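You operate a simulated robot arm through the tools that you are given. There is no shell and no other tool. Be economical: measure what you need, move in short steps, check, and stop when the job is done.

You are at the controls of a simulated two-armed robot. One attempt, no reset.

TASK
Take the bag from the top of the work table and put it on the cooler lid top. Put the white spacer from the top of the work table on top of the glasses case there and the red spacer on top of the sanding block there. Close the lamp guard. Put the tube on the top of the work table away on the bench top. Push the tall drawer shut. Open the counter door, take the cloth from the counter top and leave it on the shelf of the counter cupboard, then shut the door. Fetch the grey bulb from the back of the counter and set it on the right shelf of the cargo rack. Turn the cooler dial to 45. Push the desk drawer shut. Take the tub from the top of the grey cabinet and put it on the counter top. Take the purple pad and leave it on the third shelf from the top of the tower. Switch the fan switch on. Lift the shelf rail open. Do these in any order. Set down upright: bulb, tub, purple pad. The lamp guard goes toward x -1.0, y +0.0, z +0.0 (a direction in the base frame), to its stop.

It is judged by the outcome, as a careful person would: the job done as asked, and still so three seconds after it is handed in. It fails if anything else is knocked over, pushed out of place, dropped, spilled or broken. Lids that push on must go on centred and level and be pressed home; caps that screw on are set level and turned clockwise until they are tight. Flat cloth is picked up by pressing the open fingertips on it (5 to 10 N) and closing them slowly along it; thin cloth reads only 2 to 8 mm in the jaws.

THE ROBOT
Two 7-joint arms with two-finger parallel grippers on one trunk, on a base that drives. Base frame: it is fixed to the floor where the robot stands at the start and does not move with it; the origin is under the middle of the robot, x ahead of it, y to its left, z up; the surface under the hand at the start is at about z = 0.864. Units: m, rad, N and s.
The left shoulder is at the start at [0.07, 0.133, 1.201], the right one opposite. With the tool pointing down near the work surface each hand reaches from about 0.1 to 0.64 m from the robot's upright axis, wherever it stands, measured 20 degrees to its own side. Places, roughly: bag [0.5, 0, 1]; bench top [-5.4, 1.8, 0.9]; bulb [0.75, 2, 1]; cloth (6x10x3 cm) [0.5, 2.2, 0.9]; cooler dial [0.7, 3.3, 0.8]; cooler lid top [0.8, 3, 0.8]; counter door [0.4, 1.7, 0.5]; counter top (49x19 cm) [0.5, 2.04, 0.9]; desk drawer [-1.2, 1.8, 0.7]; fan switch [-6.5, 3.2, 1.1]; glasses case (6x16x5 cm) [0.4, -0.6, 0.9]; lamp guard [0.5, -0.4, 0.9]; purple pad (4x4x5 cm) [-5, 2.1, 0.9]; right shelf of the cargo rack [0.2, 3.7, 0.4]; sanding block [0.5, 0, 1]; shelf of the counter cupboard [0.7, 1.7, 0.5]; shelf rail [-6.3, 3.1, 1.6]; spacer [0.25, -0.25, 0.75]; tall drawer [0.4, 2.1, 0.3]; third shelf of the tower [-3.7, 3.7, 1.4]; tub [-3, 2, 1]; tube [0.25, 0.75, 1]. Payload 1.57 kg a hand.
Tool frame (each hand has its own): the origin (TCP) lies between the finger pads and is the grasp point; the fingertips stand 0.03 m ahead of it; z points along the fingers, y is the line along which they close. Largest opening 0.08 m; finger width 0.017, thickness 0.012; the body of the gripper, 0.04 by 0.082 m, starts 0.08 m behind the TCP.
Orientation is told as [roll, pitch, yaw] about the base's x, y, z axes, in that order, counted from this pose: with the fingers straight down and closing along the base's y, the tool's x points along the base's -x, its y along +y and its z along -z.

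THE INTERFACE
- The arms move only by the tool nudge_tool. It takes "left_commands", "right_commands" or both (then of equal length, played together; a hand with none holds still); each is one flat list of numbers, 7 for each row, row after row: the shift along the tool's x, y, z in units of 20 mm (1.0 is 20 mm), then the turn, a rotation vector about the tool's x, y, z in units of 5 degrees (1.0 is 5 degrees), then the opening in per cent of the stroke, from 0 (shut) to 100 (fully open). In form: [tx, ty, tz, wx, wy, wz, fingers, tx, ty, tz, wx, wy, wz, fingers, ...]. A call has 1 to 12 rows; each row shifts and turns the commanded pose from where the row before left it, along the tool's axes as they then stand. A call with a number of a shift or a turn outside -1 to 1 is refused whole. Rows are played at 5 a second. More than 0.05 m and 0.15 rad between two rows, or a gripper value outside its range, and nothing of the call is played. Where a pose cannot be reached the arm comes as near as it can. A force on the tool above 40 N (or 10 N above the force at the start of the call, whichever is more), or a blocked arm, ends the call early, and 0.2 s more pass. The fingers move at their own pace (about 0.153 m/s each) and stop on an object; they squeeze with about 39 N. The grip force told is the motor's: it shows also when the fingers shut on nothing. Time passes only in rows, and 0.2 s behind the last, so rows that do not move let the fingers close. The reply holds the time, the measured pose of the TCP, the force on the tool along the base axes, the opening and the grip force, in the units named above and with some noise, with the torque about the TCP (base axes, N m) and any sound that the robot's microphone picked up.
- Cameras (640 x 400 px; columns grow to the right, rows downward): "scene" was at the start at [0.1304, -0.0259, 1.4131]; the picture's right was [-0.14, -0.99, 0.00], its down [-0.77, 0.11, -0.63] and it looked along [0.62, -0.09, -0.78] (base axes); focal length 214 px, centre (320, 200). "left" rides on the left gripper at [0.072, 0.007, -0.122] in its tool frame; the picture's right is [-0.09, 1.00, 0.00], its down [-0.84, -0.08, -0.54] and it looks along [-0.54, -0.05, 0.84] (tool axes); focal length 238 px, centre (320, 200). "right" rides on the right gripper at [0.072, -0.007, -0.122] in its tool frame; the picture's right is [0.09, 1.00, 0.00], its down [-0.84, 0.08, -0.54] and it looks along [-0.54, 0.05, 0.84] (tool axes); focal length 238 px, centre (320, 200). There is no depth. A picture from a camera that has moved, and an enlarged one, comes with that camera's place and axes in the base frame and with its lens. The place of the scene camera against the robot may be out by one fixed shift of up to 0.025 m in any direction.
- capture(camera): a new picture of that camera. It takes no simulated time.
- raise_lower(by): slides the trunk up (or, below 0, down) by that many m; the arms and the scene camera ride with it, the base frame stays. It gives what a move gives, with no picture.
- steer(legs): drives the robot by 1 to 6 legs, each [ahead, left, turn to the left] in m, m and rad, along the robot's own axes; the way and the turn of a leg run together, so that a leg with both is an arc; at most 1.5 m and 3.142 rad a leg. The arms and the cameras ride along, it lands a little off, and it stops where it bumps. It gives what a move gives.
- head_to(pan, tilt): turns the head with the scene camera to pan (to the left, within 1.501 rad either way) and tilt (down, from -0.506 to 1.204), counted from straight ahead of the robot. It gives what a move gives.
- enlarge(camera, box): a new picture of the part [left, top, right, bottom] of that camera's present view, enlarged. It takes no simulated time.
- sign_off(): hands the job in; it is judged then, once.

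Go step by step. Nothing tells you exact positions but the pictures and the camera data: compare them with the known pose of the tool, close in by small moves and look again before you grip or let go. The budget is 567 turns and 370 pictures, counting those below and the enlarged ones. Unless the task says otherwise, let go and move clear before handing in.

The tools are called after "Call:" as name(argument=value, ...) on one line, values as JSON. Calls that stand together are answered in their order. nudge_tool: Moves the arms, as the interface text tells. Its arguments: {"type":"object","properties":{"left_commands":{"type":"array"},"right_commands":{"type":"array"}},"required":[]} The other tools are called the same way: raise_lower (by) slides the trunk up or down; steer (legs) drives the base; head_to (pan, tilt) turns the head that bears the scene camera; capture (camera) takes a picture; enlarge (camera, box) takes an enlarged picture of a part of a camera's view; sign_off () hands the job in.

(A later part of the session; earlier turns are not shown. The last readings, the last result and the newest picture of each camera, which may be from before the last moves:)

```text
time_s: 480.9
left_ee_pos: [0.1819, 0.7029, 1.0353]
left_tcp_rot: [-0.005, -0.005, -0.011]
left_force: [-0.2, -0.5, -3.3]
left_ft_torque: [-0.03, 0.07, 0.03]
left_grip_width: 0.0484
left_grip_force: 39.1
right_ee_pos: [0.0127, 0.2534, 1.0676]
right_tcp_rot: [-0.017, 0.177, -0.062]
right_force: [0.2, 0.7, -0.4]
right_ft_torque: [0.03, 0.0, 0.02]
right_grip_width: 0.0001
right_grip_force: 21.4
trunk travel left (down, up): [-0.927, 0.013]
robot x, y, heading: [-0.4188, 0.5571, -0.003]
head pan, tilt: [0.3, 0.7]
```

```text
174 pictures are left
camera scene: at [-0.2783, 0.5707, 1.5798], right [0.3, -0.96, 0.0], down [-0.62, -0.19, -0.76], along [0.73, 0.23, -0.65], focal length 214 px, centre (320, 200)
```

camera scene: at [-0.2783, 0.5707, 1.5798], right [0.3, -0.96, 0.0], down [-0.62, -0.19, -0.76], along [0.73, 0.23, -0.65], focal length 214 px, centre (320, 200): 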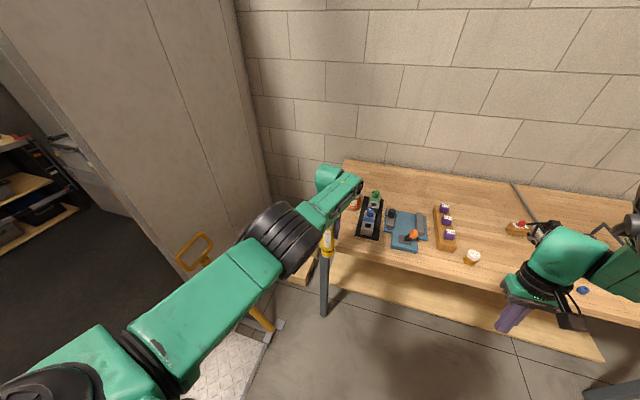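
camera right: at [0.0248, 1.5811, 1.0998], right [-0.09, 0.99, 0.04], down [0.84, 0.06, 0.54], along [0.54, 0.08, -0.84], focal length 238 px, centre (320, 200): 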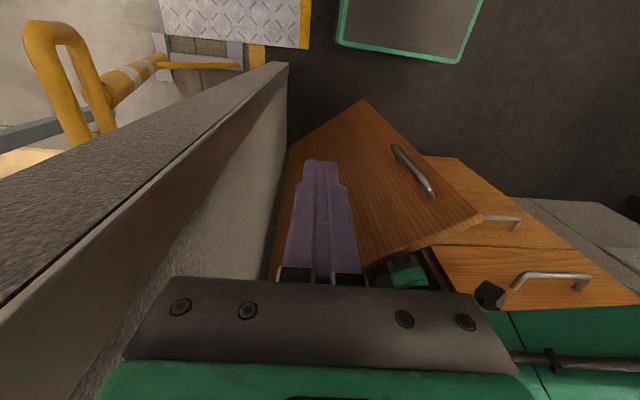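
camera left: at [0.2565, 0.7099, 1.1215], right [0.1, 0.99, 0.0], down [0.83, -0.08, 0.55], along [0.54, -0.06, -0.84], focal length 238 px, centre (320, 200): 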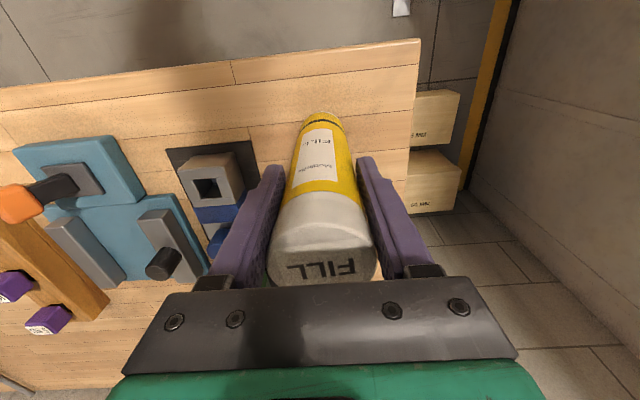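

Turn to face away from the truck and put both arms in relaxed mid-range poses for the backward entry.

Call:
steer(legs=[[0, 0, -1.571]])

Call:
nudge_tool(left_commands=[0.9, 0, 0.4, 0, 0, 0, 20, 0.9, 0, 0.4, 0, 0, 0, 20, 0.9, 0, 0.4, 0, 0, 0, 20, 0.9, 0, 0.4, 0, 0, 0, 20, 0.9, 0, 0.4, 0, 0, 0, 20, 0.9, 0, 0.4, 0, 0, 0, 20, 0.5, 0, 0, 0, 0, 0, 20], right_commands=[0, 0, 0, 0, -0.4, 0, 0, 0, 0, 0, 0, -0.4, 0, 0, 0, 0, 0, 0, -0.4, 0, 0, 0, 0, 0, 0, -0.4, 0, 0, 0, 0, 0, 0, -0.4, 0, 0, 0, 0, 0, 0, 0, 0, 0, 0, 0, 0, 0, 0, 0, 0])

Call:
head_to(pan=0, tilt=0.9)

Call:
capture(camera="scene")

```text
time_s: 485.2
left_ee_pos: [-0.2785, -0.0391, 1.038]
left_tcp_rot: [-0.007, -0.009, -1.584]
left_force: [0.0, 0.3, -2.4]
left_ft_torque: [0.03, -0.01, 0.02]
left_grip_width: 0.0481
left_grip_force: 38.4
right_ee_pos: [-0.7286, 0.1314, 1.0684]
right_tcp_rot: [-0.015, 0.173, -1.638]
right_force: [-0.3, -0.4, 0.1]
right_ft_torque: [0.01, 0.01, 0.03]
right_grip_width: 0.0
right_grip_force: 21.8
trunk travel left (down, up): [-0.927, 0.013]
robot x, y, heading: [-0.4203, 0.561, -1.57]
head pan, tilt: [0.3, 0.7]
```

```text
time_s: 486.8
left_ee_pos: [-0.2796, -0.0382, 1.0363]
left_tcp_rot: [-0.006, -0.007, -1.584]
left_force: [0.1, 0.4, -2.0]
left_ft_torque: [0.03, 0.0, -0.04]
left_grip_width: 0.0483
left_grip_force: 39.2
left hand out of reach, approached as far as the arm can: row 1, 2, 3, 4, 5, 6, 7
right_ee_pos: [-0.729, 0.1306, 1.0693]
right_tcp_rot: [-0.015, -0.002, -1.635]
right_force: [-0.4, -0.5, -0.3]
right_ft_torque: [0.0, 0.01, 0.03]
right_grip_width: 0.0
right_grip_force: 21.6
trunk travel left (down, up): [-0.927, 0.013]
robot x, y, heading: [-0.418, 0.5608, -1.573]
head pan, tilt: [0.3, 0.7]
```

```text
time_s: 487.6
left_ee_pos: [-0.2804, -0.0382, 1.0371]
left_tcp_rot: [-0.005, -0.009, -1.584]
left_force: [0.3, 0.5, -2.1]
left_ft_torque: [0.04, 0.01, 0.02]
left_grip_width: 0.0482
left_grip_force: 39.1
right_ee_pos: [-0.7281, 0.1309, 1.0683]
right_tcp_rot: [-0.013, -0.002, -1.635]
right_force: [-0.5, -0.8, -1.0]
right_ft_torque: [0.01, -0.01, 0.02]
right_grip_width: 0.0
right_grip_force: 21.2
trunk travel left (down, up): [-0.927, 0.013]
robot x, y, heading: [-0.4216, 0.5592, -1.577]
head pan, tilt: [0.0, 0.901]
```

```text
173 pictures are left
camera scene: at [-0.415, 0.4187, 1.5642], right [-1.0, 0.0, 0.0], down [0.0, 0.78, -0.62], along [0.0, -0.62, -0.78], focal length 214 px, centre (320, 200)
```

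scene: 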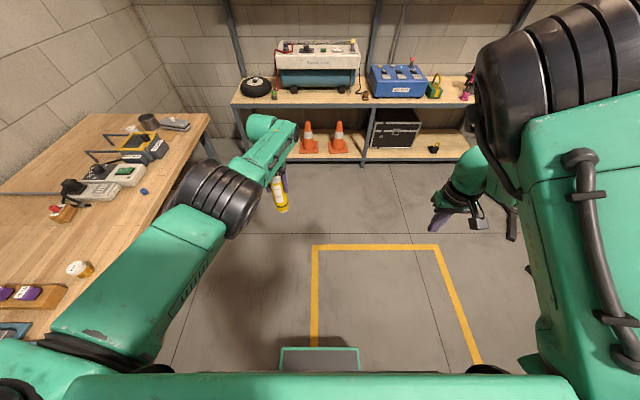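

Unlock the left arm by yawing it, then retract.

Call:
nudge_tool(left_commands=[0.2, 0, 0, 0, 0, 1, 20, 0.2, 0, 0, 0, 0, 1, 20, 0.2, 0, 0, 0, 0, 1, 20, 0.2, 0, 0, 0, 0, 1, 20, 0.5, 0, 0.3, 0, 0, 1, 20, 0.8, 0, 0.5, 0, 0, 0, 20, 0.8, 0, 0.5, 0, 0, 0, 20, 0.8, 0, 0.5, 0, 0, 0, 20, 0.8, 0, 0.5, 0, 0, 0, 20, 0.8, 0, 0.5, 0, 0, 0, 20])

Call:
capture(camera="scene")

```text
time_s: 490.0
left_ee_pos: [-0.2324, 0.022, 1.0075]
left_tcp_rot: [0.048, -0.066, -1.941]
left_force: [-0.3, 0.3, -3.4]
left_ft_torque: [0.06, -0.02, 0.02]
left_grip_width: 0.0477
left_grip_force: 39.1
left hand out of reach, approached as far as the arm can: row 1, 4
right_ee_pos: [-0.7292, 0.1316, 1.0696]
right_tcp_rot: [-0.014, 0.0, -1.637]
right_force: [-0.3, 0.6, 0.6]
right_ft_torque: [-0.02, 0.01, 0.0]
right_grip_width: 0.0
right_grip_force: 21.8
trunk travel left (down, up): [-0.927, 0.013]
robot x, y, heading: [-0.4202, 0.5588, -1.571]
head pan, tilt: [0.0, 0.901]
stopped in row 10 (left hand): the arm was blocked; the commanded pose is now the measured one
```

```text
172 pictures are left
camera scene: at [-0.4154, 0.4187, 1.5641], right [-1.0, 0.0, 0.0], down [0.0, 0.78, -0.62], along [0.0, -0.62, -0.78], focal length 214 px, centre (320, 200)
```

scene: 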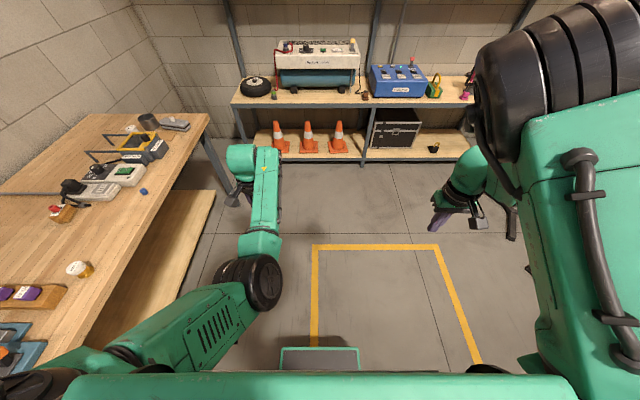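

Good enough. Drive backward toward and over the plate.

Call:
steer(legs=[[-0.3, 0, 0]])

Call:
steer(legs=[[-0.4, 0, 0]])

Call:
steer(legs=[[-0.4, 0, 0]])

```text
time_s: 492.0
left_ee_pos: [-0.2311, 0.3152, 1.0053]
left_tcp_rot: [0.048, -0.061, -1.939]
left_force: [0.3, 1.2, -3.8]
left_ft_torque: [0.04, -0.01, 0.01]
left_grip_width: 0.0478
left_grip_force: 39.1
right_ee_pos: [-0.7271, 0.4227, 1.0683]
right_tcp_rot: [-0.016, 0.0, -1.632]
right_force: [0.1, 1.5, 0.1]
right_ft_torque: [0.0, 0.0, -0.01]
right_grip_width: 0.0001
right_grip_force: 21.4
trunk travel left (down, up): [-0.927, 0.013]
robot x, y, heading: [-0.4187, 0.8543, -1.568]
head pan, tilt: [0.0, 0.901]
```

```text
time_s: 493.2
left_ee_pos: [-0.1401, 0.4007, 1.0438]
left_tcp_rot: [0.193, -0.073, -1.846]
left_force: [0.8, -0.8, -0.7]
left_ft_torque: [0.13, -0.03, 0.03]
left_grip_width: 0.0
left_grip_force: 22.0
right_ee_pos: [-0.7326, 0.5263, 1.081]
right_tcp_rot: [-0.026, -0.025, -1.64]
right_force: [0.1, -1.1, -0.9]
right_ft_torque: [0.05, 0.02, 0.03]
right_grip_width: 0.0
right_grip_force: 21.6
trunk travel left (down, up): [-0.927, 0.013]
robot x, y, heading: [-0.4187, 0.9272, -1.571]
head pan, tilt: [0.0, 0.901]
stopped in leg 1: the robot was blocked; the commanded pose is now the measured one
```

```text
time_s: 493.9
left_ee_pos: [-0.0987, 0.4459, 1.1089]
left_tcp_rot: [0.296, -0.193, -1.805]
left_force: [0.4, -0.7, 0.3]
left_ft_torque: [-0.01, -0.04, 0.01]
left_grip_width: 0.0162
left_grip_force: 0.0
right_ee_pos: [-0.7383, 0.5677, 1.109]
right_tcp_rot: [-0.046, -0.119, -1.621]
right_force: [0.4, 0.1, 1.0]
right_ft_torque: [-0.01, -0.01, 0.01]
right_grip_width: 0.0
right_grip_force: 20.8
trunk travel left (down, up): [-0.927, 0.013]
robot x, y, heading: [-0.4203, 0.9291, -1.575]
head pan, tilt: [0.0, 0.901]
stopped in leg 1: the robot was blocked; the commanded pose is now the measured one
```

The tube slipped out of the left hand. Look where it went.

Call:
capture(camera="scene")

Call:
capture(camera="left")

```text
171 pictures are left
camera scene: at [-0.4146, 0.7472, 1.564], right [-1.0, 0.0, 0.0], down [0.0, 0.8, -0.6], along [0.0, -0.6, -0.8], focal length 214 px, centre (320, 200)
```

scene: 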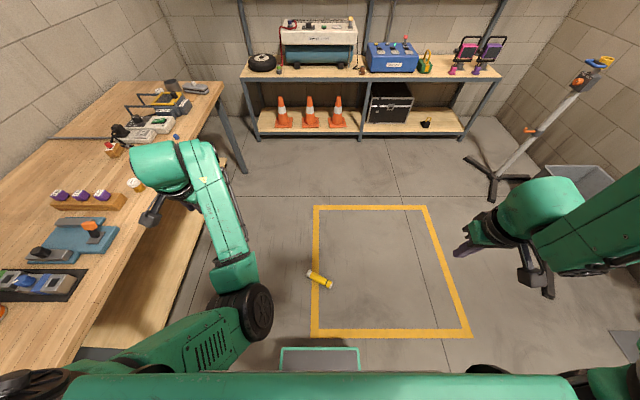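

```text
170 pictures are left
camera left: at [-0.1046, 0.544, 1.2115], right [0.92, -0.25, 0.3], down [-0.39, -0.65, 0.65], along [0.03, -0.71, -0.7], focal length 238 px, centre (320, 200)
```

left: 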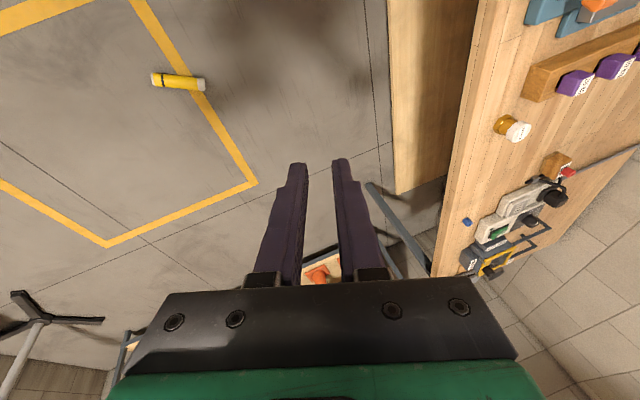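

The tube lies on the floor at about (-0.42,0.30). I'll recover it: step off the lip and restore the arms.

Call:
steer(legs=[[0.1, 0, 0]])

Call:
steer(legs=[[0.08, 0, 0]])

```text
time_s: 494.6
left_ee_pos: [-0.0728, 0.49, 1.1596]
left_tcp_rot: [0.379, -0.302, -1.783]
left_force: [-0.6, 0.9, 0.9]
left_ft_torque: [-0.05, 0.0, -0.02]
left_grip_width: 0.0162
left_grip_force: 0.1
right_ee_pos: [-0.7846, 0.5373, 1.1677]
right_tcp_rot: [-0.152, -0.331, -1.568]
right_force: [-0.6, 0.4, 0.0]
right_ft_torque: [-0.02, -0.01, 0.03]
right_grip_width: 0.0
right_grip_force: 21.1
trunk travel left (down, up): [-0.927, 0.013]
robot x, y, heading: [-0.4191, 0.9203, -1.573]
head pan, tilt: [0.0, 0.901]
stopped in leg 1: the robot was blocked; the commanded pose is now the measured one
```

```text
time_s: 495.4
left_ee_pos: [-0.0587, 0.5353, 1.1936]
left_tcp_rot: [0.443, -0.386, -1.779]
left_force: [0.5, -0.2, 0.6]
left_ft_torque: [0.0, 0.0, -0.02]
left_grip_width: 0.016
left_grip_force: 0.0
right_ee_pos: [-0.8371, 0.5686, 1.1615]
right_tcp_rot: [-0.278, -0.25, -1.53]
right_force: [0.1, 0.1, 0.2]
right_ft_torque: [-0.03, -0.01, 0.0]
right_grip_width: 0.0
right_grip_force: 21.1
trunk travel left (down, up): [-0.927, 0.013]
robot x, y, heading: [-0.4198, 0.9207, -1.567]
head pan, tilt: [0.0, 0.901]
stopped in leg 1: the robot was blocked; the commanded pose is now the measured one
```

Call:
steer(legs=[[0.12, 0, 0]])

Call:
steer(legs=[[0.1, 0, 0]])

```text
time_s: 496.6
left_ee_pos: [-0.0635, 0.4212, 1.1866]
left_tcp_rot: [0.425, -0.373, -1.783]
left_force: [0.6, 0.0, -0.1]
left_ft_torque: [-0.05, 0.01, 0.04]
left_grip_width: 0.0162
left_grip_force: 0.1
right_ee_pos: [-0.8113, 0.4587, 1.1717]
right_tcp_rot: [-0.218, -0.329, -1.543]
right_force: [0.4, 0.4, 0.9]
right_ft_torque: [-0.06, -0.01, 0.03]
right_grip_width: 0.0
right_grip_force: 21.6
trunk travel left (down, up): [-0.927, 0.013]
robot x, y, heading: [-0.4215, 0.7999, -1.572]
head pan, tilt: [0.0, 0.901]
```

```text
time_s: 497.8
left_ee_pos: [-0.0623, 0.3204, 1.1863]
left_tcp_rot: [0.423, -0.367, -1.782]
left_force: [1.2, 0.8, -0.4]
left_ft_torque: [-0.01, -0.01, -0.02]
left_grip_width: 0.016
left_grip_force: 0.1
right_ee_pos: [-0.8111, 0.3556, 1.1716]
right_tcp_rot: [-0.219, -0.326, -1.543]
right_force: [0.0, 0.0, 0.5]
right_ft_torque: [-0.02, 0.02, -0.02]
right_grip_width: 0.0002
right_grip_force: 21.4
trunk travel left (down, up): [-0.927, 0.013]
robot x, y, heading: [-0.4176, 0.6997, -1.568]
head pan, tilt: [0.0, 0.901]
```

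Restore both hands' orientation.

Call:
nudge_tool(left_commands=[0, 0, 0, 0.72, 0.77, -0.25, 60, 0, 0, 0, 0.72, 0.77, -0.25, 60, 0, 0, 0, 0.72, 0.77, -0.25, 60, 0, 0, 0, 0.72, 0.77, -0.25, 60, 0, 0, 0, 0.72, 0.77, -0.25, 60, 0, 0, 0, 0.72, 0.77, -0.25, 60], right_commands=[0, 0, 0, -0.41, 0.63, -0.02, 60, 0, 0, 0, -0.41, 0.63, -0.02, 60, 0, 0, 0, -0.41, 0.63, -0.02, 60, 0, 0, 0, -0.41, 0.63, -0.02, 60, 0, 0, 0, -0.41, 0.63, -0.02, 60, 0, 0, 0, -0.41, 0.63, -0.02, 60])

Call:
capture(camera="scene")

```text
time_s: 499.1
left_ee_pos: [-0.0509, 0.3068, 1.1777]
left_tcp_rot: [-0.001, 0.003, -1.566]
left_force: [-0.7, 0.1, 1.2]
left_ft_torque: [-0.01, -0.04, 0.02]
left_grip_width: 0.0482
left_grip_force: 0.1
left hand out of reach, approached as far as the arm can: row 2, 3, 4
right_ee_pos: [-0.8123, 0.3503, 1.1692]
right_tcp_rot: [0.002, 0.009, -1.571]
right_force: [-0.3, 0.6, 0.6]
right_ft_torque: [0.02, -0.02, -0.02]
right_grip_width: 0.0479
right_grip_force: 0.0
trunk travel left (down, up): [-0.927, 0.013]
robot x, y, heading: [-0.4191, 0.6971, -1.568]
head pan, tilt: [0.0, 0.901]
```

```text
169 pictures are left
camera scene: at [-0.4146, 0.5574, 1.5641], right [-1.0, 0.0, 0.0], down [0.0, 0.78, -0.62], along [0.0, -0.62, -0.78], focal length 214 px, centre (320, 200)
```

scene: 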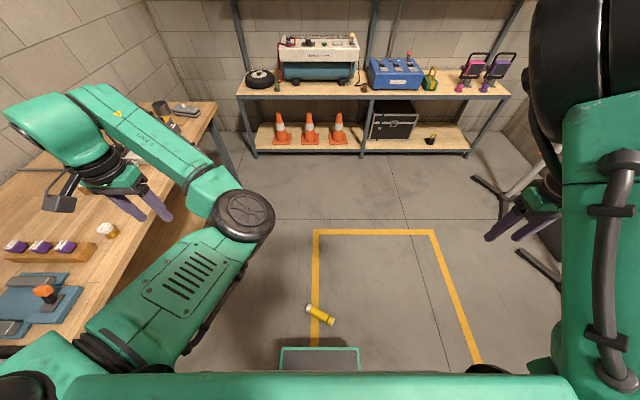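

Both arms are in good mirrored poses. Position the right hand over the tube: shift west and turn.

Call:
steer(legs=[[0, -0.1, 0], [0, 0, 1.01]])

Call:
nudge_tool(right_commands=[0.3, 0.8, 0.5, 0, 0, 0, 100, 0.3, 0.8, 0.5, 0, 0, 0, 100, 0.3, 0.8, 0.5, 0, 0, 0, 100, 0.3, 0.8, 0.5, 0, 0, 0, 100, 0.3, 0.8, 0.5, 0, 0, 0, 100, 0.3, 0.8, 0.5, 0, 0, 0, 100])

Call:
capture(camera="right")

```text
time_s: 502.9
left_ee_pos: [0.0112, 0.8003, 1.1778]
left_tcp_rot: [0.001, 0.002, -0.565]
left_force: [1.1, 0.4, -1.1]
left_ft_torque: [-0.03, -0.04, -0.01]
left_grip_width: 0.0478
left_grip_force: 0.0
right_ee_pos: [-0.4379, 0.1818, 1.1687]
right_tcp_rot: [0.002, 0.007, -0.569]
right_force: [0.3, -0.1, -0.2]
right_ft_torque: [0.0, -0.02, 0.02]
right_grip_width: 0.0479
right_grip_force: 0.0
trunk travel left (down, up): [-0.927, 0.013]
robot x, y, heading: [-0.5221, 0.6994, -0.573]
head pan, tilt: [0.0, 0.901]
```

```text
time_s: 504.2
left_ee_pos: [0.011, 0.7998, 1.1795]
left_tcp_rot: [0.001, 0.001, -0.565]
left_force: [-0.4, 0.0, 1.1]
left_ft_torque: [0.0, 0.03, 0.0]
left_grip_width: 0.0478
left_grip_force: 0.0
right_ee_pos: [-0.4114, 0.2804, 1.1108]
right_tcp_rot: [-0.002, 0.004, -0.565]
right_force: [-0.1, -0.1, -0.1]
right_ft_torque: [0.0, 0.01, 0.0]
right_grip_width: 0.0799
right_grip_force: 0.1
right hand out of reach, approached as far as the arm can: row 6
trunk travel left (down, up): [-0.927, 0.013]
robot x, y, heading: [-0.5181, 0.6968, -0.564]
head pan, tilt: [0.0, 0.901]
```

```text
168 pictures are left
camera right: at [-0.4761, 0.3129, 1.2329], right [0.46, 0.89, 0.0], down [0.75, -0.38, 0.54], along [0.48, -0.25, -0.84], focal length 238 px, centre (320, 200)
```

right: 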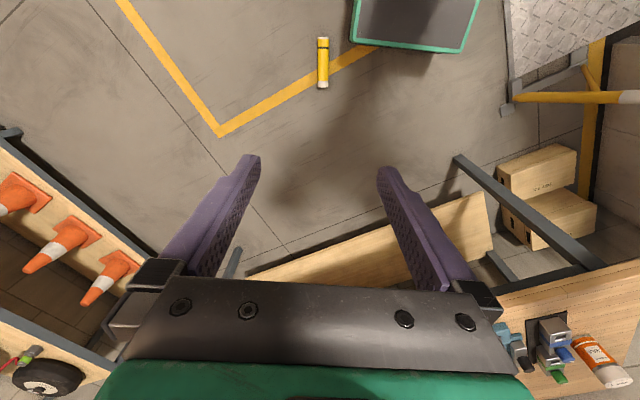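

The tube is aligned with the fingers' gap. Lower the trunk in stages.

Call:
nudge_tool(right_commands=[0.85, 0, 0, 0, 0, 0, 100])

Call:
raise_lower(by=-0.4)

Call:
raise_lower(by=-0.4)

Call:
capture(camera="right")

Call:
capture(camera="scene")

```text
time_s: 504.6
left_ee_pos: [0.0078, 0.7976, 1.1797]
left_tcp_rot: [0.003, 0.001, -0.566]
left_force: [-0.3, -0.1, 0.1]
left_ft_torque: [0.03, -0.05, 0.02]
left_grip_width: 0.0479
left_grip_force: 0.1
right_ee_pos: [-0.4298, 0.2861, 1.1098]
right_tcp_rot: [0.004, 0.001, -0.569]
right_force: [0.3, 0.2, -0.1]
right_ft_torque: [-0.01, -0.06, 0.03]
right_grip_width: 0.0798
right_grip_force: 0.0
trunk travel left (down, up): [-0.927, 0.013]
robot x, y, heading: [-0.517, 0.6994, -0.567]
head pan, tilt: [0.0, 0.901]
```

```text
time_s: 508.5
left_ee_pos: [0.0116, 0.7998, 0.7786]
left_tcp_rot: [0.002, 0.002, -0.565]
left_force: [0.4, -1.2, 0.6]
left_ft_torque: [0.02, 0.01, 0.02]
left_grip_width: 0.048
left_grip_force: 0.1
right_ee_pos: [-0.4265, 0.2879, 0.7094]
right_tcp_rot: [0.002, 0.006, -0.57]
right_force: [0.1, 0.1, 0.0]
right_ft_torque: [-0.02, 0.02, -0.03]
right_grip_width: 0.08
right_grip_force: 0.1
trunk travel left (down, up): [-0.527, 0.413]
robot x, y, heading: [-0.5213, 0.6998, -0.568]
head pan, tilt: [0.0, 0.901]
```

```text
time_s: 512.3
left_ee_pos: [0.0113, 0.7992, 0.3773]
left_tcp_rot: [0.002, 0.002, -0.567]
left_force: [0.7, 0.1, 0.5]
left_ft_torque: [-0.01, 0.01, 0.0]
left_grip_width: 0.048
left_grip_force: 0.0
right_ee_pos: [-0.4267, 0.2878, 0.3103]
right_tcp_rot: [0.003, 0.007, -0.57]
right_force: [0.4, -1.0, 0.7]
right_ft_torque: [-0.01, -0.01, 0.01]
right_grip_width: 0.0797
right_grip_force: 0.0
trunk travel left (down, up): [-0.127, 0.813]
robot x, y, heading: [-0.5208, 0.698, -0.569]
head pan, tilt: [0.0, 0.901]
```

```text
167 pictures are left
camera right: at [-0.4909, 0.3218, 0.4324], right [0.46, 0.89, 0.0], down [0.75, -0.39, 0.54], along [0.48, -0.25, -0.84], focal length 238 px, centre (320, 200)
```

right: 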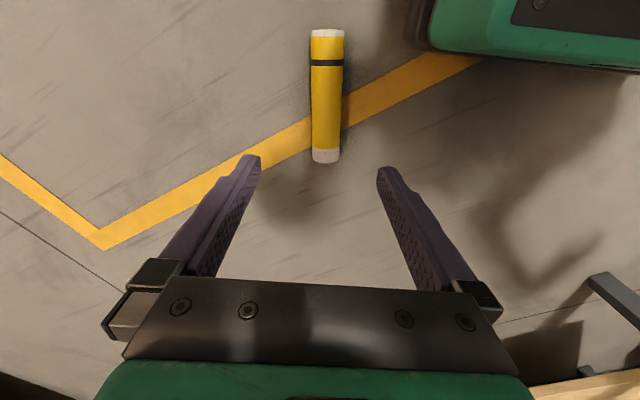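

```text
166 pictures are left
camera scene: at [-0.4085, 0.6166, 0.7642], right [-0.54, -0.84, 0.0], down [-0.66, 0.42, -0.62], along [0.52, -0.33, -0.78], focal length 214 px, centre (320, 200)
```

scene: 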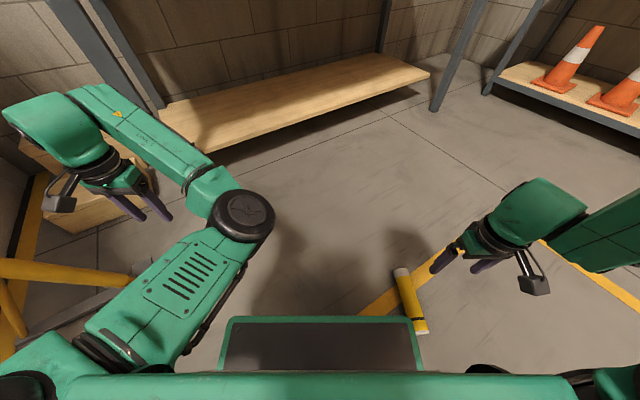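

Call:
nudge_tool(right_commands=[0.4, 0.5, 0.5, 0, 0, 0, 100, 0, 0, 1, 0, 0, 0, 100, 0, 0, 1, 0, 0, 0, 100, 0, 0, 1, 0, 0, 0, 100])

Call:
raise_lower(by=-0.1)

Call:
capture(camera="right")

```text
time_s: 513.3
left_ee_pos: [0.0101, 0.799, 0.3782]
left_tcp_rot: [0.003, 0.001, -0.565]
left_force: [0.3, -0.2, 0.3]
left_ft_torque: [-0.01, 0.01, 0.02]
left_grip_width: 0.048
left_grip_force: 0.1
right_ee_pos: [-0.4472, 0.2914, 0.2392]
right_tcp_rot: [0.002, 0.006, -0.57]
right_force: [0.0, -0.7, 0.3]
right_ft_torque: [0.02, 0.02, -0.02]
right_grip_width: 0.08
right_grip_force: 0.1
right hand out of reach, approached as far as the arm can: row 2, 3, 4
trunk travel left (down, up): [-0.127, 0.813]
robot x, y, heading: [-0.519, 0.6998, -0.569]
head pan, tilt: [0.0, 0.901]
```

```text
time_s: 514.6
left_ee_pos: [0.0102, 0.8005, 0.2783]
left_tcp_rot: [0.002, 0.002, -0.566]
left_force: [0.2, -0.2, 0.1]
left_ft_torque: [0.01, 0.0, 0.03]
left_grip_width: 0.048
left_grip_force: 0.1
right_ee_pos: [-0.4466, 0.2918, 0.1401]
right_tcp_rot: [0.0, 0.006, -0.57]
right_force: [0.1, 1.3, 0.5]
right_ft_torque: [-0.01, 0.02, 0.02]
right_grip_width: 0.0802
right_grip_force: 0.0
trunk travel left (down, up): [-0.027, 0.913]
robot x, y, heading: [-0.522, 0.6983, -0.569]
head pan, tilt: [0.0, 0.901]
```

```text
165 pictures are left
camera right: at [-0.5105, 0.3254, 0.2624], right [0.46, 0.89, 0.0], down [0.75, -0.39, 0.54], along [0.48, -0.25, -0.84], focal length 238 px, centre (320, 200)
```

right: 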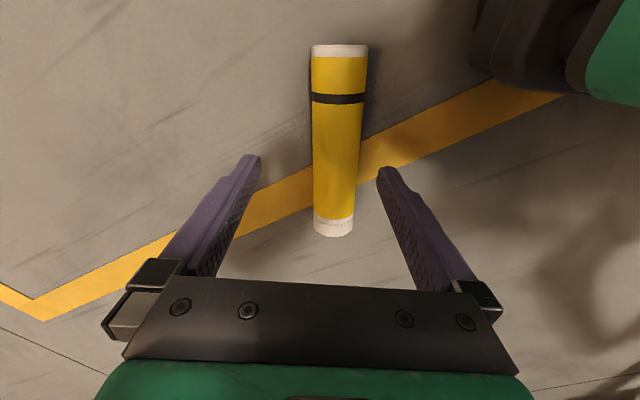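

Reach is limited on this side. I'll use the left hand from the south-west instead; raise and drive around.

Call:
raise_lower(by=0.35)

Call:
steer(legs=[[-0.25, 0, 0], [0, 0, 0.569]])

Call:
steer(legs=[[-0.12, 0, 0], [0, -1.0, 0]])

Call:
head_to(pan=0.6, tilt=0.9)

Call:
capture(camera="scene")

```text
time_s: 518.1
left_ee_pos: [0.0113, 0.7997, 0.6286]
left_tcp_rot: [0.001, 0.001, -0.565]
left_force: [0.0, -0.2, -0.5]
left_ft_torque: [0.0, -0.01, -0.01]
left_grip_width: 0.0479
left_grip_force: 0.0
right_ee_pos: [-0.4465, 0.2918, 0.49]
right_tcp_rot: [0.002, 0.007, -0.568]
right_force: [0.0, 0.2, -0.1]
right_ft_torque: [0.01, -0.01, -0.02]
right_grip_width: 0.0801
right_grip_force: 0.2
trunk travel left (down, up): [-0.377, 0.563]
robot x, y, heading: [-0.5211, 0.7015, -0.573]
head pan, tilt: [0.0, 0.901]
```

```text
time_s: 521.5
left_ee_pos: [-0.3249, 1.1888, 0.6314]
left_tcp_rot: [0.005, -0.004, -0.002]
left_force: [0.7, -1.7, -0.3]
left_ft_torque: [0.15, 0.16, 0.02]
left_grip_width: 0.0482
left_grip_force: 0.0
right_ee_pos: [-0.4393, 0.516, 0.4886]
right_tcp_rot: [0.006, 0.001, -0.004]
right_force: [-0.2, -1.3, 0.7]
right_ft_torque: [0.2, -0.06, -0.01]
right_grip_width: 0.0798
right_grip_force: 0.1
trunk travel left (down, up): [-0.377, 0.563]
robot x, y, heading: [-0.719, 0.825, -0.007]
head pan, tilt: [0.0, 0.901]
```

```text
time_s: 527.5
left_ee_pos: [-0.449, 0.1997, 0.6305]
left_tcp_rot: [0.001, -0.004, 0.005]
left_force: [0.6, -0.2, 0.0]
left_ft_torque: [0.0, 0.01, -0.01]
left_grip_width: 0.0482
left_grip_force: 0.1
right_ee_pos: [-0.5585, -0.4736, 0.491]
right_tcp_rot: [0.002, 0.003, 0.0]
right_force: [-0.9, -0.5, 0.7]
right_ft_torque: [-0.01, -0.03, -0.04]
right_grip_width: 0.08
right_grip_force: 0.0
trunk travel left (down, up): [-0.377, 0.563]
robot x, y, heading: [-0.8411, -0.1669, 0.006]
head pan, tilt: [0.0, 0.901]
```

```text
time_s: 528.5
left_ee_pos: [-0.45, 0.2004, 0.6299]
left_tcp_rot: [0.002, -0.001, 0.005]
left_force: [-1.0, -0.4, 0.9]
left_ft_torque: [0.0, 0.02, -0.01]
left_grip_width: 0.0479
left_grip_force: 0.0
right_ee_pos: [-0.5587, -0.4733, 0.4913]
right_tcp_rot: [0.002, 0.003, 0.002]
right_force: [0.7, -0.9, 0.4]
right_ft_torque: [-0.03, 0.0, -0.01]
right_grip_width: 0.08
right_grip_force: 0.0
trunk travel left (down, up): [-0.377, 0.563]
robot x, y, heading: [-0.8424, -0.1713, -0.001]
head pan, tilt: [0.6, 0.901]
```

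```text
164 pictures are left
camera scene: at [-0.7221, -0.1427, 1.0142], right [0.57, -0.82, 0.0], down [-0.65, -0.44, -0.62], along [0.51, 0.35, -0.78], focal length 214 px, centre (320, 200)
```

scene: 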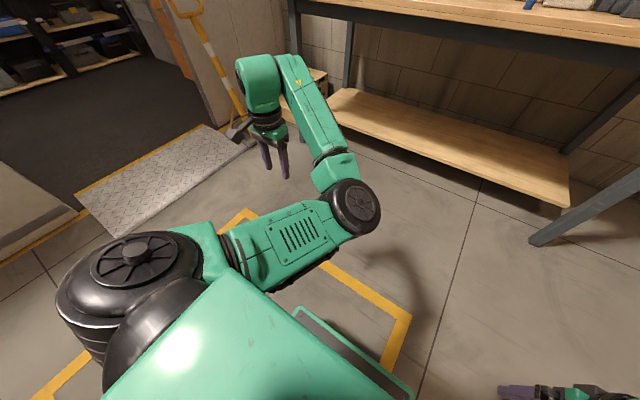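

Call:
nudge_tool(left_commands=[0, 0, 0, 0, 0, 0.93, 100, 0, 0, 0, 0, 0, 0.93, 100, 0, 0, 0, 0, 0, 0.93, 100, 0, 0, 0, 0, 0, 0.93, 100, 0, 0, 0, 0, 0, 0.93, 100, 0, 0, 0, 0, 0, 0.93, 100, 0, 0, 0, 0, 0, 0.93, 100])

Call:
capture(camera="left")

```text
time_s: 530.1
left_ee_pos: [-0.4494, 0.1991, 0.6301]
left_tcp_rot: [0.001, -0.002, -0.564]
left_force: [0.0, -0.3, -0.2]
left_ft_torque: [0.02, -0.01, -0.01]
left_grip_width: 0.0798
left_grip_force: 0.0
right_ee_pos: [-0.5599, -0.4741, 0.4901]
right_tcp_rot: [0.001, 0.002, 0.002]
right_force: [-0.3, 0.1, -0.2]
right_ft_torque: [-0.01, 0.04, 0.0]
right_grip_width: 0.0799
right_grip_force: 0.0
trunk travel left (down, up): [-0.377, 0.563]
robot x, y, heading: [-0.8412, -0.1682, 0.001]
head pan, tilt: [0.6, 0.901]
```

```text
163 pictures are left
camera left: at [-0.5056, 0.244, 0.7522], right [0.61, 0.79, 0.0], down [0.66, -0.51, 0.54], along [0.43, -0.33, -0.84], focal length 238 px, centre (320, 200)
```

left: 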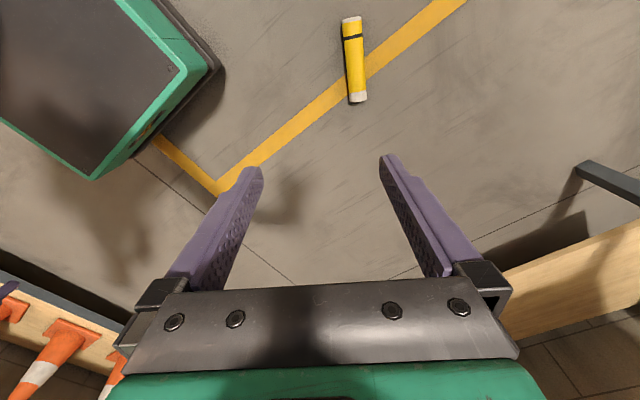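

Call:
steer(legs=[[0.06, 0, 0]])

Call:
nudge_tool(left_commands=[0.98, 0.79, 0, 0, 0, 0, 100, 0.98, 0.79, 0, 0, 0, 0, 100, 0.98, 0.79, 0, 0, 0, 0, 100, 0.98, 0.79, 0, 0, 0, 0, 100])

Call:
raise_lower(by=-0.3)

Call:
nudge_tool(left_commands=[0, 0, 1, 0, 0, 0, 100, 0, 0, 1, 0, 0, 0, 100, 0, 0, 1, 0, 0, 0, 100, 0, 0, 1, 0, 0, 0, 100, 0, 0, 1, 0, 0, 0, 100, 0, 0, 1, 0, 0, 0, 100, 0, 0, 1, 0, 0, 0, 100])

Call:
capture(camera="left")

```text
time_s: 531.0
left_ee_pos: [-0.3897, 0.2001, 0.6302]
left_tcp_rot: [0.0, -0.001, -0.561]
left_force: [0.1, -0.7, 0.6]
left_ft_torque: [-0.01, 0.04, 0.01]
left_grip_width: 0.0799
left_grip_force: 0.0
right_ee_pos: [-0.4991, -0.4735, 0.4909]
right_tcp_rot: [0.002, 0.003, 0.001]
right_force: [-0.8, -0.5, -0.8]
right_ft_torque: [0.03, 0.07, -0.03]
right_grip_width: 0.0799
right_grip_force: 0.0
trunk travel left (down, up): [-0.377, 0.563]
robot x, y, heading: [-0.78, -0.1692, 0.003]
head pan, tilt: [0.6, 0.901]
```

```text
time_s: 532.0
left_ee_pos: [-0.4213, 0.297, 0.6298]
left_tcp_rot: [0.001, -0.002, -0.565]
left_force: [-0.4, -0.2, 0.4]
left_ft_torque: [-0.01, -0.04, 0.08]
left_grip_width: 0.0798
left_grip_force: 0.0
right_ee_pos: [-0.4979, -0.4748, 0.4903]
right_tcp_rot: [0.001, 0.002, 0.002]
right_force: [0.2, -0.1, 0.1]
right_ft_torque: [-0.04, -0.01, 0.0]
right_grip_width: 0.0802
right_grip_force: 0.1
trunk travel left (down, up): [-0.377, 0.563]
robot x, y, heading: [-0.7769, -0.1724, 0.005]
head pan, tilt: [0.6, 0.901]
```

```text
time_s: 535.0
left_ee_pos: [-0.4216, 0.295, 0.3289]
left_tcp_rot: [0.002, -0.002, -0.562]
left_force: [-0.3, -0.3, 0.1]
left_ft_torque: [0.01, 0.01, -0.02]
left_grip_width: 0.0798
left_grip_force: 0.0
right_ee_pos: [-0.4984, -0.4746, 0.1911]
right_tcp_rot: [0.002, 0.001, 0.003]
right_force: [-0.3, -0.4, 0.7]
right_ft_torque: [0.01, -0.02, 0.02]
right_grip_width: 0.08
right_grip_force: 0.0
trunk travel left (down, up): [-0.077, 0.863]
robot x, y, heading: [-0.7787, -0.1728, 0.001]
head pan, tilt: [0.6, 0.901]
```

```text
time_s: 536.6
left_ee_pos: [-0.4217, 0.297, 0.1912]
left_tcp_rot: [0.002, -0.003, -0.564]
left_force: [0.7, 0.0, 0.1]
left_ft_torque: [0.0, 0.01, 0.01]
left_grip_width: 0.0799
left_grip_force: 0.1
right_ee_pos: [-0.4984, -0.4732, 0.1908]
right_tcp_rot: [0.002, 0.002, 0.001]
right_force: [0.3, 0.5, -0.3]
right_ft_torque: [0.03, 0.0, 0.0]
right_grip_width: 0.0798
right_grip_force: 0.0
trunk travel left (down, up): [-0.077, 0.863]
robot x, y, heading: [-0.7801, -0.1698, 0.002]
head pan, tilt: [0.6, 0.901]
```

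```text
162 pictures are left
camera left: at [-0.4782, 0.3402, 0.3128], right [0.61, 0.79, 0.0], down [0.66, -0.51, 0.54], along [0.43, -0.33, -0.84], focal length 238 px, centre (320, 200)
```

left: 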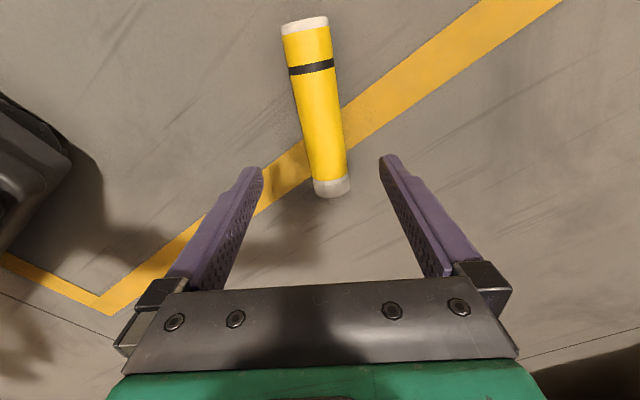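

Call:
nudge_tool(left_commands=[0, 0, 1, 0, 0, -0.8, 100, 0, 0, 1, 0, 0, 0, 100, 0, 0, 1, 0, 0, 0, 100, 0, 0, 1, 0, 0, 0, 100])

Call:
raise_lower(by=-0.06)

Call:
capture(camera="left")

```text
time_s: 537.6
left_ee_pos: [-0.421, 0.2962, 0.1097]
left_tcp_rot: [0.002, 0.0, -0.492]
left_force: [-0.6, 0.3, -0.5]
left_ft_torque: [0.03, 0.05, 0.02]
left_grip_width: 0.0798
left_grip_force: 0.1
right_ee_pos: [-0.4987, -0.4742, 0.1902]
right_tcp_rot: [0.001, 0.003, 0.001]
right_force: [-0.3, -0.6, 0.3]
right_ft_torque: [-0.01, 0.0, 0.02]
right_grip_width: 0.08
right_grip_force: 0.0
trunk travel left (down, up): [-0.077, 0.863]
robot x, y, heading: [-0.7785, -0.1685, -0.001]
head pan, tilt: [0.6, 0.901]
```

```text
time_s: 538.6
left_ee_pos: [-0.4112, 0.3088, 0.12]
left_tcp_rot: [0.086, -0.046, -0.485]
left_force: [0.8, 0.1, 0.1]
left_ft_torque: [0.01, -0.02, -0.01]
left_grip_width: 0.0796
left_grip_force: 0.0
right_ee_pos: [-0.4999, -0.4754, 0.1537]
right_tcp_rot: [0.039, -0.047, 0.0]
right_force: [-0.4, -1.1, -0.1]
right_ft_torque: [0.01, 0.0, 0.05]
right_grip_width: 0.0799
right_grip_force: 0.0
trunk travel left (down, up): [-0.017, 0.923]
robot x, y, heading: [-0.7825, -0.17, 0.008]
head pan, tilt: [0.6, 0.901]
```

```text
161 pictures are left
camera left: at [-0.4803, 0.341, 0.2388], right [0.54, 0.84, 0.09], down [0.66, -0.49, 0.57], along [0.52, -0.25, -0.82], focal length 238 px, centre (320, 200)
```

left: 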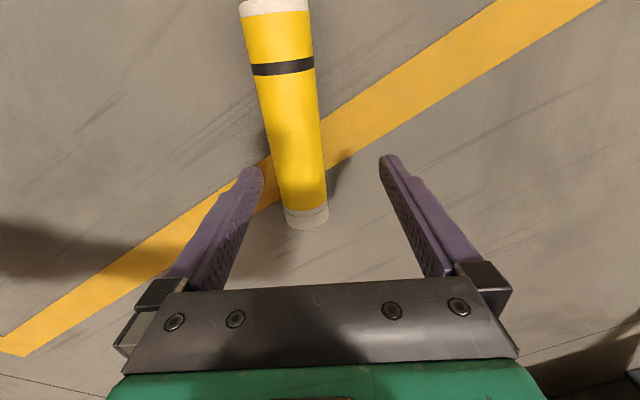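

Something touched bottom and tilted the robot. Undo the trunk and lower with the arm only.

Call:
raise_lower(by=0.06)

Call:
nudge_tool(left_commands=[0, 0, 0.8, 0, 0, 0, 100, 0, 0, 0.8, 0, 0, 0, 100])

Call:
capture(camera="left")

```text
time_s: 539.6
left_ee_pos: [-0.4219, 0.2971, 0.1073]
left_tcp_rot: [-0.001, 0.0, -0.492]
left_force: [0.2, 0.4, -0.8]
left_ft_torque: [-0.01, -0.01, -0.01]
left_grip_width: 0.08
left_grip_force: 0.1
right_ee_pos: [-0.4988, -0.4725, 0.1896]
right_tcp_rot: [0.003, 0.001, 0.003]
right_force: [-0.1, -0.2, -0.2]
right_ft_torque: [0.01, 0.04, -0.03]
right_grip_width: 0.0803
right_grip_force: 0.1
trunk travel left (down, up): [-0.077, 0.863]
robot x, y, heading: [-0.7779, -0.1695, 0.004]
head pan, tilt: [0.6, 0.901]
```

```text
time_s: 540.2
left_ee_pos: [-0.42, 0.2967, 0.0774]
left_tcp_rot: [0.003, -0.001, -0.495]
left_force: [0.0, -0.6, 0.5]
left_ft_torque: [-0.02, 0.0, 0.02]
left_grip_width: 0.0801
left_grip_force: 0.1
right_ee_pos: [-0.4984, -0.4741, 0.1906]
right_tcp_rot: [0.002, 0.003, 0.003]
right_force: [0.0, -0.3, 0.6]
right_ft_torque: [0.02, -0.01, -0.03]
right_grip_width: 0.0799
right_grip_force: 0.1
trunk travel left (down, up): [-0.077, 0.863]
robot x, y, heading: [-0.7785, -0.1736, 0.001]
head pan, tilt: [0.6, 0.901]
```

```text
160 pictures are left
camera left: at [-0.48, 0.3368, 0.1996], right [0.55, 0.83, 0.0], down [0.7, -0.46, 0.54], along [0.45, -0.3, -0.84], focal length 238 px, centre (320, 200)
```

left: 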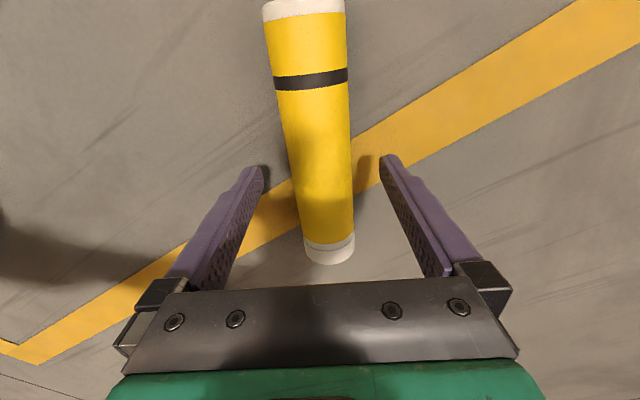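

Call:
nudge_tool(left_commands=[0, 0, 0.8, 0, 0, 0, 100, 0, 0, 0.85, 0, 0, 0, 100, 0, 0, 0, 0, 0, 0, 70, 0, 0, 0, 0, 0, 0, 40, 0, 0, 0, 0, 0, 0, 20])

Call:
capture(camera="left")

```text
time_s: 541.4
left_ee_pos: [-0.4215, 0.2979, 0.0456]
left_tcp_rot: [0.002, -0.002, -0.493]
left_force: [-2.7, -4.1, 1.8]
left_ft_torque: [-0.12, 0.18, 0.09]
left_grip_width: 0.0471
left_grip_force: 38.8
right_ee_pos: [-0.4981, -0.4729, 0.1904]
right_tcp_rot: [0.002, 0.002, 0.002]
right_force: [-0.8, -0.3, 1.0]
right_ft_torque: [-0.01, -0.03, 0.01]
right_grip_width: 0.08
right_grip_force: 0.1
trunk travel left (down, up): [-0.077, 0.863]
robot x, y, heading: [-0.7775, -0.1697, 0.004]
head pan, tilt: [0.6, 0.901]
```

```text
159 pictures are left
camera left: at [-0.4799, 0.3368, 0.167], right [0.55, 0.83, 0.0], down [0.7, -0.46, 0.54], along [0.45, -0.3, -0.84], focal length 238 px, centre (320, 200)
```

left: 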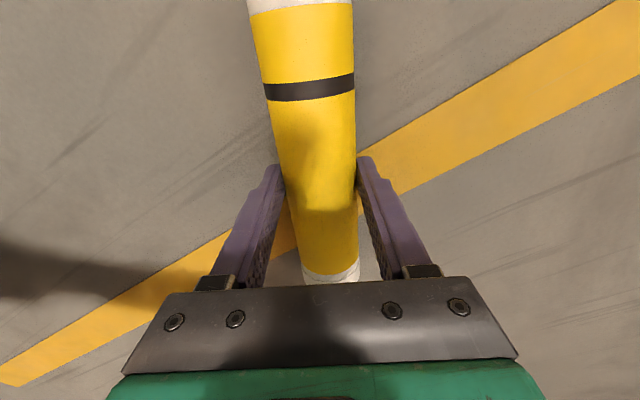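

The tube is gripped again, lying across the fingers. Raise it and set both arms to comfortable, moderately narrow poses.

Call:
nudge_tool(left_commands=[0, 0, -1, 0, 0, 0, 10, 0, 0, -1, 0, 0, 0, 10, 0, 0, -1, 0, 0, 0, 10, 0, 0, -1, 0, 0, 0, 10, 0, 0, -1, 0, 0, 0, 10, 0, 0, -1, 0, 0, 0, 10, 0, 0, -1, 0, 0, 0, 10])

Call:
raise_lower(by=0.4)

Call:
nudge_tool(left_commands=[-0.8, -0.65, 0, 0, 0, 0, 10, -0.8, -0.65, 0, 0, 0, 0, 10, -0.8, -0.65, 0, 0, 0, 0, 10, -0.8, -0.65, 0, 0, 0, 0, 10, 0, 0, 0, 0, 0, 0, 10], right_commands=[-0.8, -0.7, 0, 0, 0, 0, 50, -0.8, -0.7, 0, 0, 0, 0, 50, -0.8, -0.7, 0, 0, 0, 0, 50, -0.8, -0.7, 0, 0, 0, 0, 50, -0.8, -0.7, 0, 0, 0, 0, 50])

Call:
capture(camera="scene")

```text
time_s: 543.0
left_ee_pos: [-0.4211, 0.296, 0.1853]
left_tcp_rot: [0.001, -0.003, -0.495]
left_force: [0.5, 0.3, -2.7]
left_ft_torque: [0.0, 0.01, 0.01]
left_grip_width: 0.047
left_grip_force: 39.3
right_ee_pos: [-0.4976, -0.4738, 0.191]
right_tcp_rot: [0.003, 0.001, 0.001]
right_force: [-0.2, 0.6, 0.0]
right_ft_torque: [0.01, 0.0, 0.0]
right_grip_width: 0.0803
right_grip_force: 0.2
trunk travel left (down, up): [-0.077, 0.863]
robot x, y, heading: [-0.7797, -0.1704, 0.005]
head pan, tilt: [0.6, 0.901]
```

```text
time_s: 546.9
left_ee_pos: [-0.4202, 0.2962, 0.5862]
left_tcp_rot: [0.002, -0.003, -0.491]
left_force: [-0.1, 0.5, -3.3]
left_ft_torque: [0.03, -0.01, -0.02]
left_grip_width: 0.047
left_grip_force: 39.4
right_ee_pos: [-0.4975, -0.4731, 0.5909]
right_tcp_rot: [0.002, 0.001, 0.002]
right_force: [-0.2, 0.3, -0.2]
right_ft_torque: [-0.02, 0.0, 0.01]
right_grip_width: 0.0801
right_grip_force: 0.1
trunk travel left (down, up): [-0.477, 0.463]
robot x, y, heading: [-0.78, -0.1701, 0.0]
head pan, tilt: [0.6, 0.901]
```

```text
time_s: 548.1
left_ee_pos: [-0.3887, 0.2187, 0.586]
left_tcp_rot: [0.0, -0.002, -0.491]
left_force: [0.2, 0.4, -2.5]
left_ft_torque: [0.0, 0.01, 0.02]
left_grip_width: 0.047
left_grip_force: 38.7
right_ee_pos: [-0.4173, -0.5433, 0.5897]
right_tcp_rot: [0.001, 0.002, 0.001]
right_force: [0.0, -0.2, 0.8]
right_ft_torque: [-0.03, 0.01, 0.03]
right_grip_width: 0.0399
right_grip_force: 0.1
trunk travel left (down, up): [-0.477, 0.463]
robot x, y, heading: [-0.7785, -0.1699, -0.001]
head pan, tilt: [0.6, 0.901]
```

```text
158 pictures are left
camera scene: at [-0.6609, -0.1421, 1.1141], right [0.57, -0.82, 0.0], down [-0.65, -0.44, -0.62], along [0.51, 0.35, -0.78], focal length 214 px, centre (320, 200)
```

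scene: 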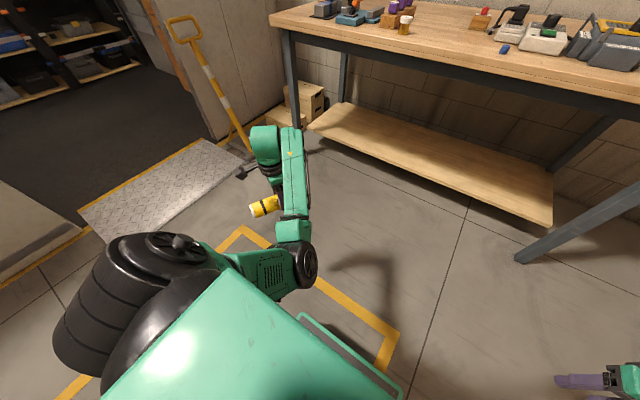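

Turn to face outward and back up to the plate.

Call:
steer(legs=[[0, 0, -1.571], [0, 0.385, 0], [-0.85, 0, 0]])

Call:
steer(legs=[[-0.35, 0, 0]])

Call:
steer(legs=[[-0.35, 0, 0]])

```text
time_s: 558.4
left_ee_pos: [-0.0072, 0.2967, 0.5868]
left_tcp_rot: [0.003, -0.002, -2.066]
left_force: [0.1, -1.0, -3.1]
left_ft_torque: [0.01, -0.01, -0.03]
left_grip_width: 0.0467
left_grip_force: 39.1
right_ee_pos: [-0.771, 0.3291, 0.5912]
right_tcp_rot: [0.001, 0.003, -1.572]
right_force: [0.2, 0.6, 0.3]
right_ft_torque: [-0.02, -0.01, 0.03]
right_grip_width: 0.0402
right_grip_force: 0.0
trunk travel left (down, up): [-0.477, 0.463]
robot x, y, heading: [-0.3972, 0.6868, -1.568]
head pan, tilt: [0.6, 0.901]
```

```text
time_s: 560.7
left_ee_pos: [-0.0069, 0.6474, 0.588]
left_tcp_rot: [0.002, 0.002, -2.063]
left_force: [0.3, 0.3, -2.9]
left_ft_torque: [0.0, 0.01, -0.02]
left_grip_width: 0.0468
left_grip_force: 38.8
right_ee_pos: [-0.7698, 0.6756, 0.5926]
right_tcp_rot: [0.003, 0.004, -1.568]
right_force: [0.4, -0.7, 0.1]
right_ft_torque: [0.02, -0.02, 0.04]
right_grip_width: 0.0402
right_grip_force: 0.0
trunk travel left (down, up): [-0.477, 0.463]
robot x, y, heading: [-0.3986, 1.0391, -1.57]
head pan, tilt: [0.6, 0.901]
```

```text
time_s: 563.0
left_ee_pos: [-0.0089, 1.0129, 0.5937]
left_tcp_rot: [0.014, -0.021, -2.063]
left_force: [-0.5, 0.5, -2.9]
left_ft_torque: [0.03, 0.02, 0.01]
left_grip_width: 0.0471
left_grip_force: 39.5
right_ee_pos: [-0.7695, 1.0405, 0.598]
right_tcp_rot: [0.003, -0.021, -1.568]
right_force: [0.3, -0.2, -0.1]
right_ft_torque: [-0.02, -0.03, -0.01]
right_grip_width: 0.0403
right_grip_force: 0.1
trunk travel left (down, up): [-0.477, 0.463]
robot x, y, heading: [-0.398, 1.3871, -1.562]
head pan, tilt: [0.6, 0.901]
```

Crossing went smoothly at the lower trunk height. Tuck the left hand inward a bit to clear the pole and jamb.

Call:
nudge_tool(left_commands=[-0.4, -0.73, 0, 0, 0, 0, 10, -0.4, -0.73, 0, 0, 0, 0, 10, -0.4, -0.73, 0, 0, 0, 0, 10])

Call:
capture(camera="scene")

```text
time_s: 563.8
left_ee_pos: [-0.0507, 1.0104, 0.5952]
left_tcp_rot: [0.034, -0.027, -2.051]
left_force: [0.4, -0.4, -2.9]
left_ft_torque: [0.03, 0.01, 0.0]
left_grip_width: 0.0471
left_grip_force: 38.7
right_ee_pos: [-0.7721, 1.04, 0.5917]
right_tcp_rot: [0.003, -0.019, -1.566]
right_force: [-0.3, 0.5, -1.0]
right_ft_torque: [0.01, 0.02, 0.01]
right_grip_width: 0.04
right_grip_force: 0.0
trunk travel left (down, up): [-0.477, 0.463]
robot x, y, heading: [-0.3984, 1.3898, -1.569]
head pan, tilt: [0.6, 0.901]
```

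```text
157 pictures are left
camera scene: at [-0.3512, 1.2614, 1.1214], right [-0.82, -0.57, 0.0], down [-0.45, 0.65, -0.62], along [0.35, -0.51, -0.78], focal length 214 px, centre (320, 200)
```

scene: 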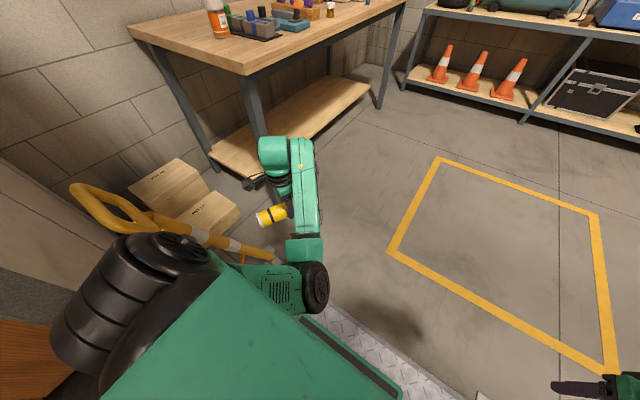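

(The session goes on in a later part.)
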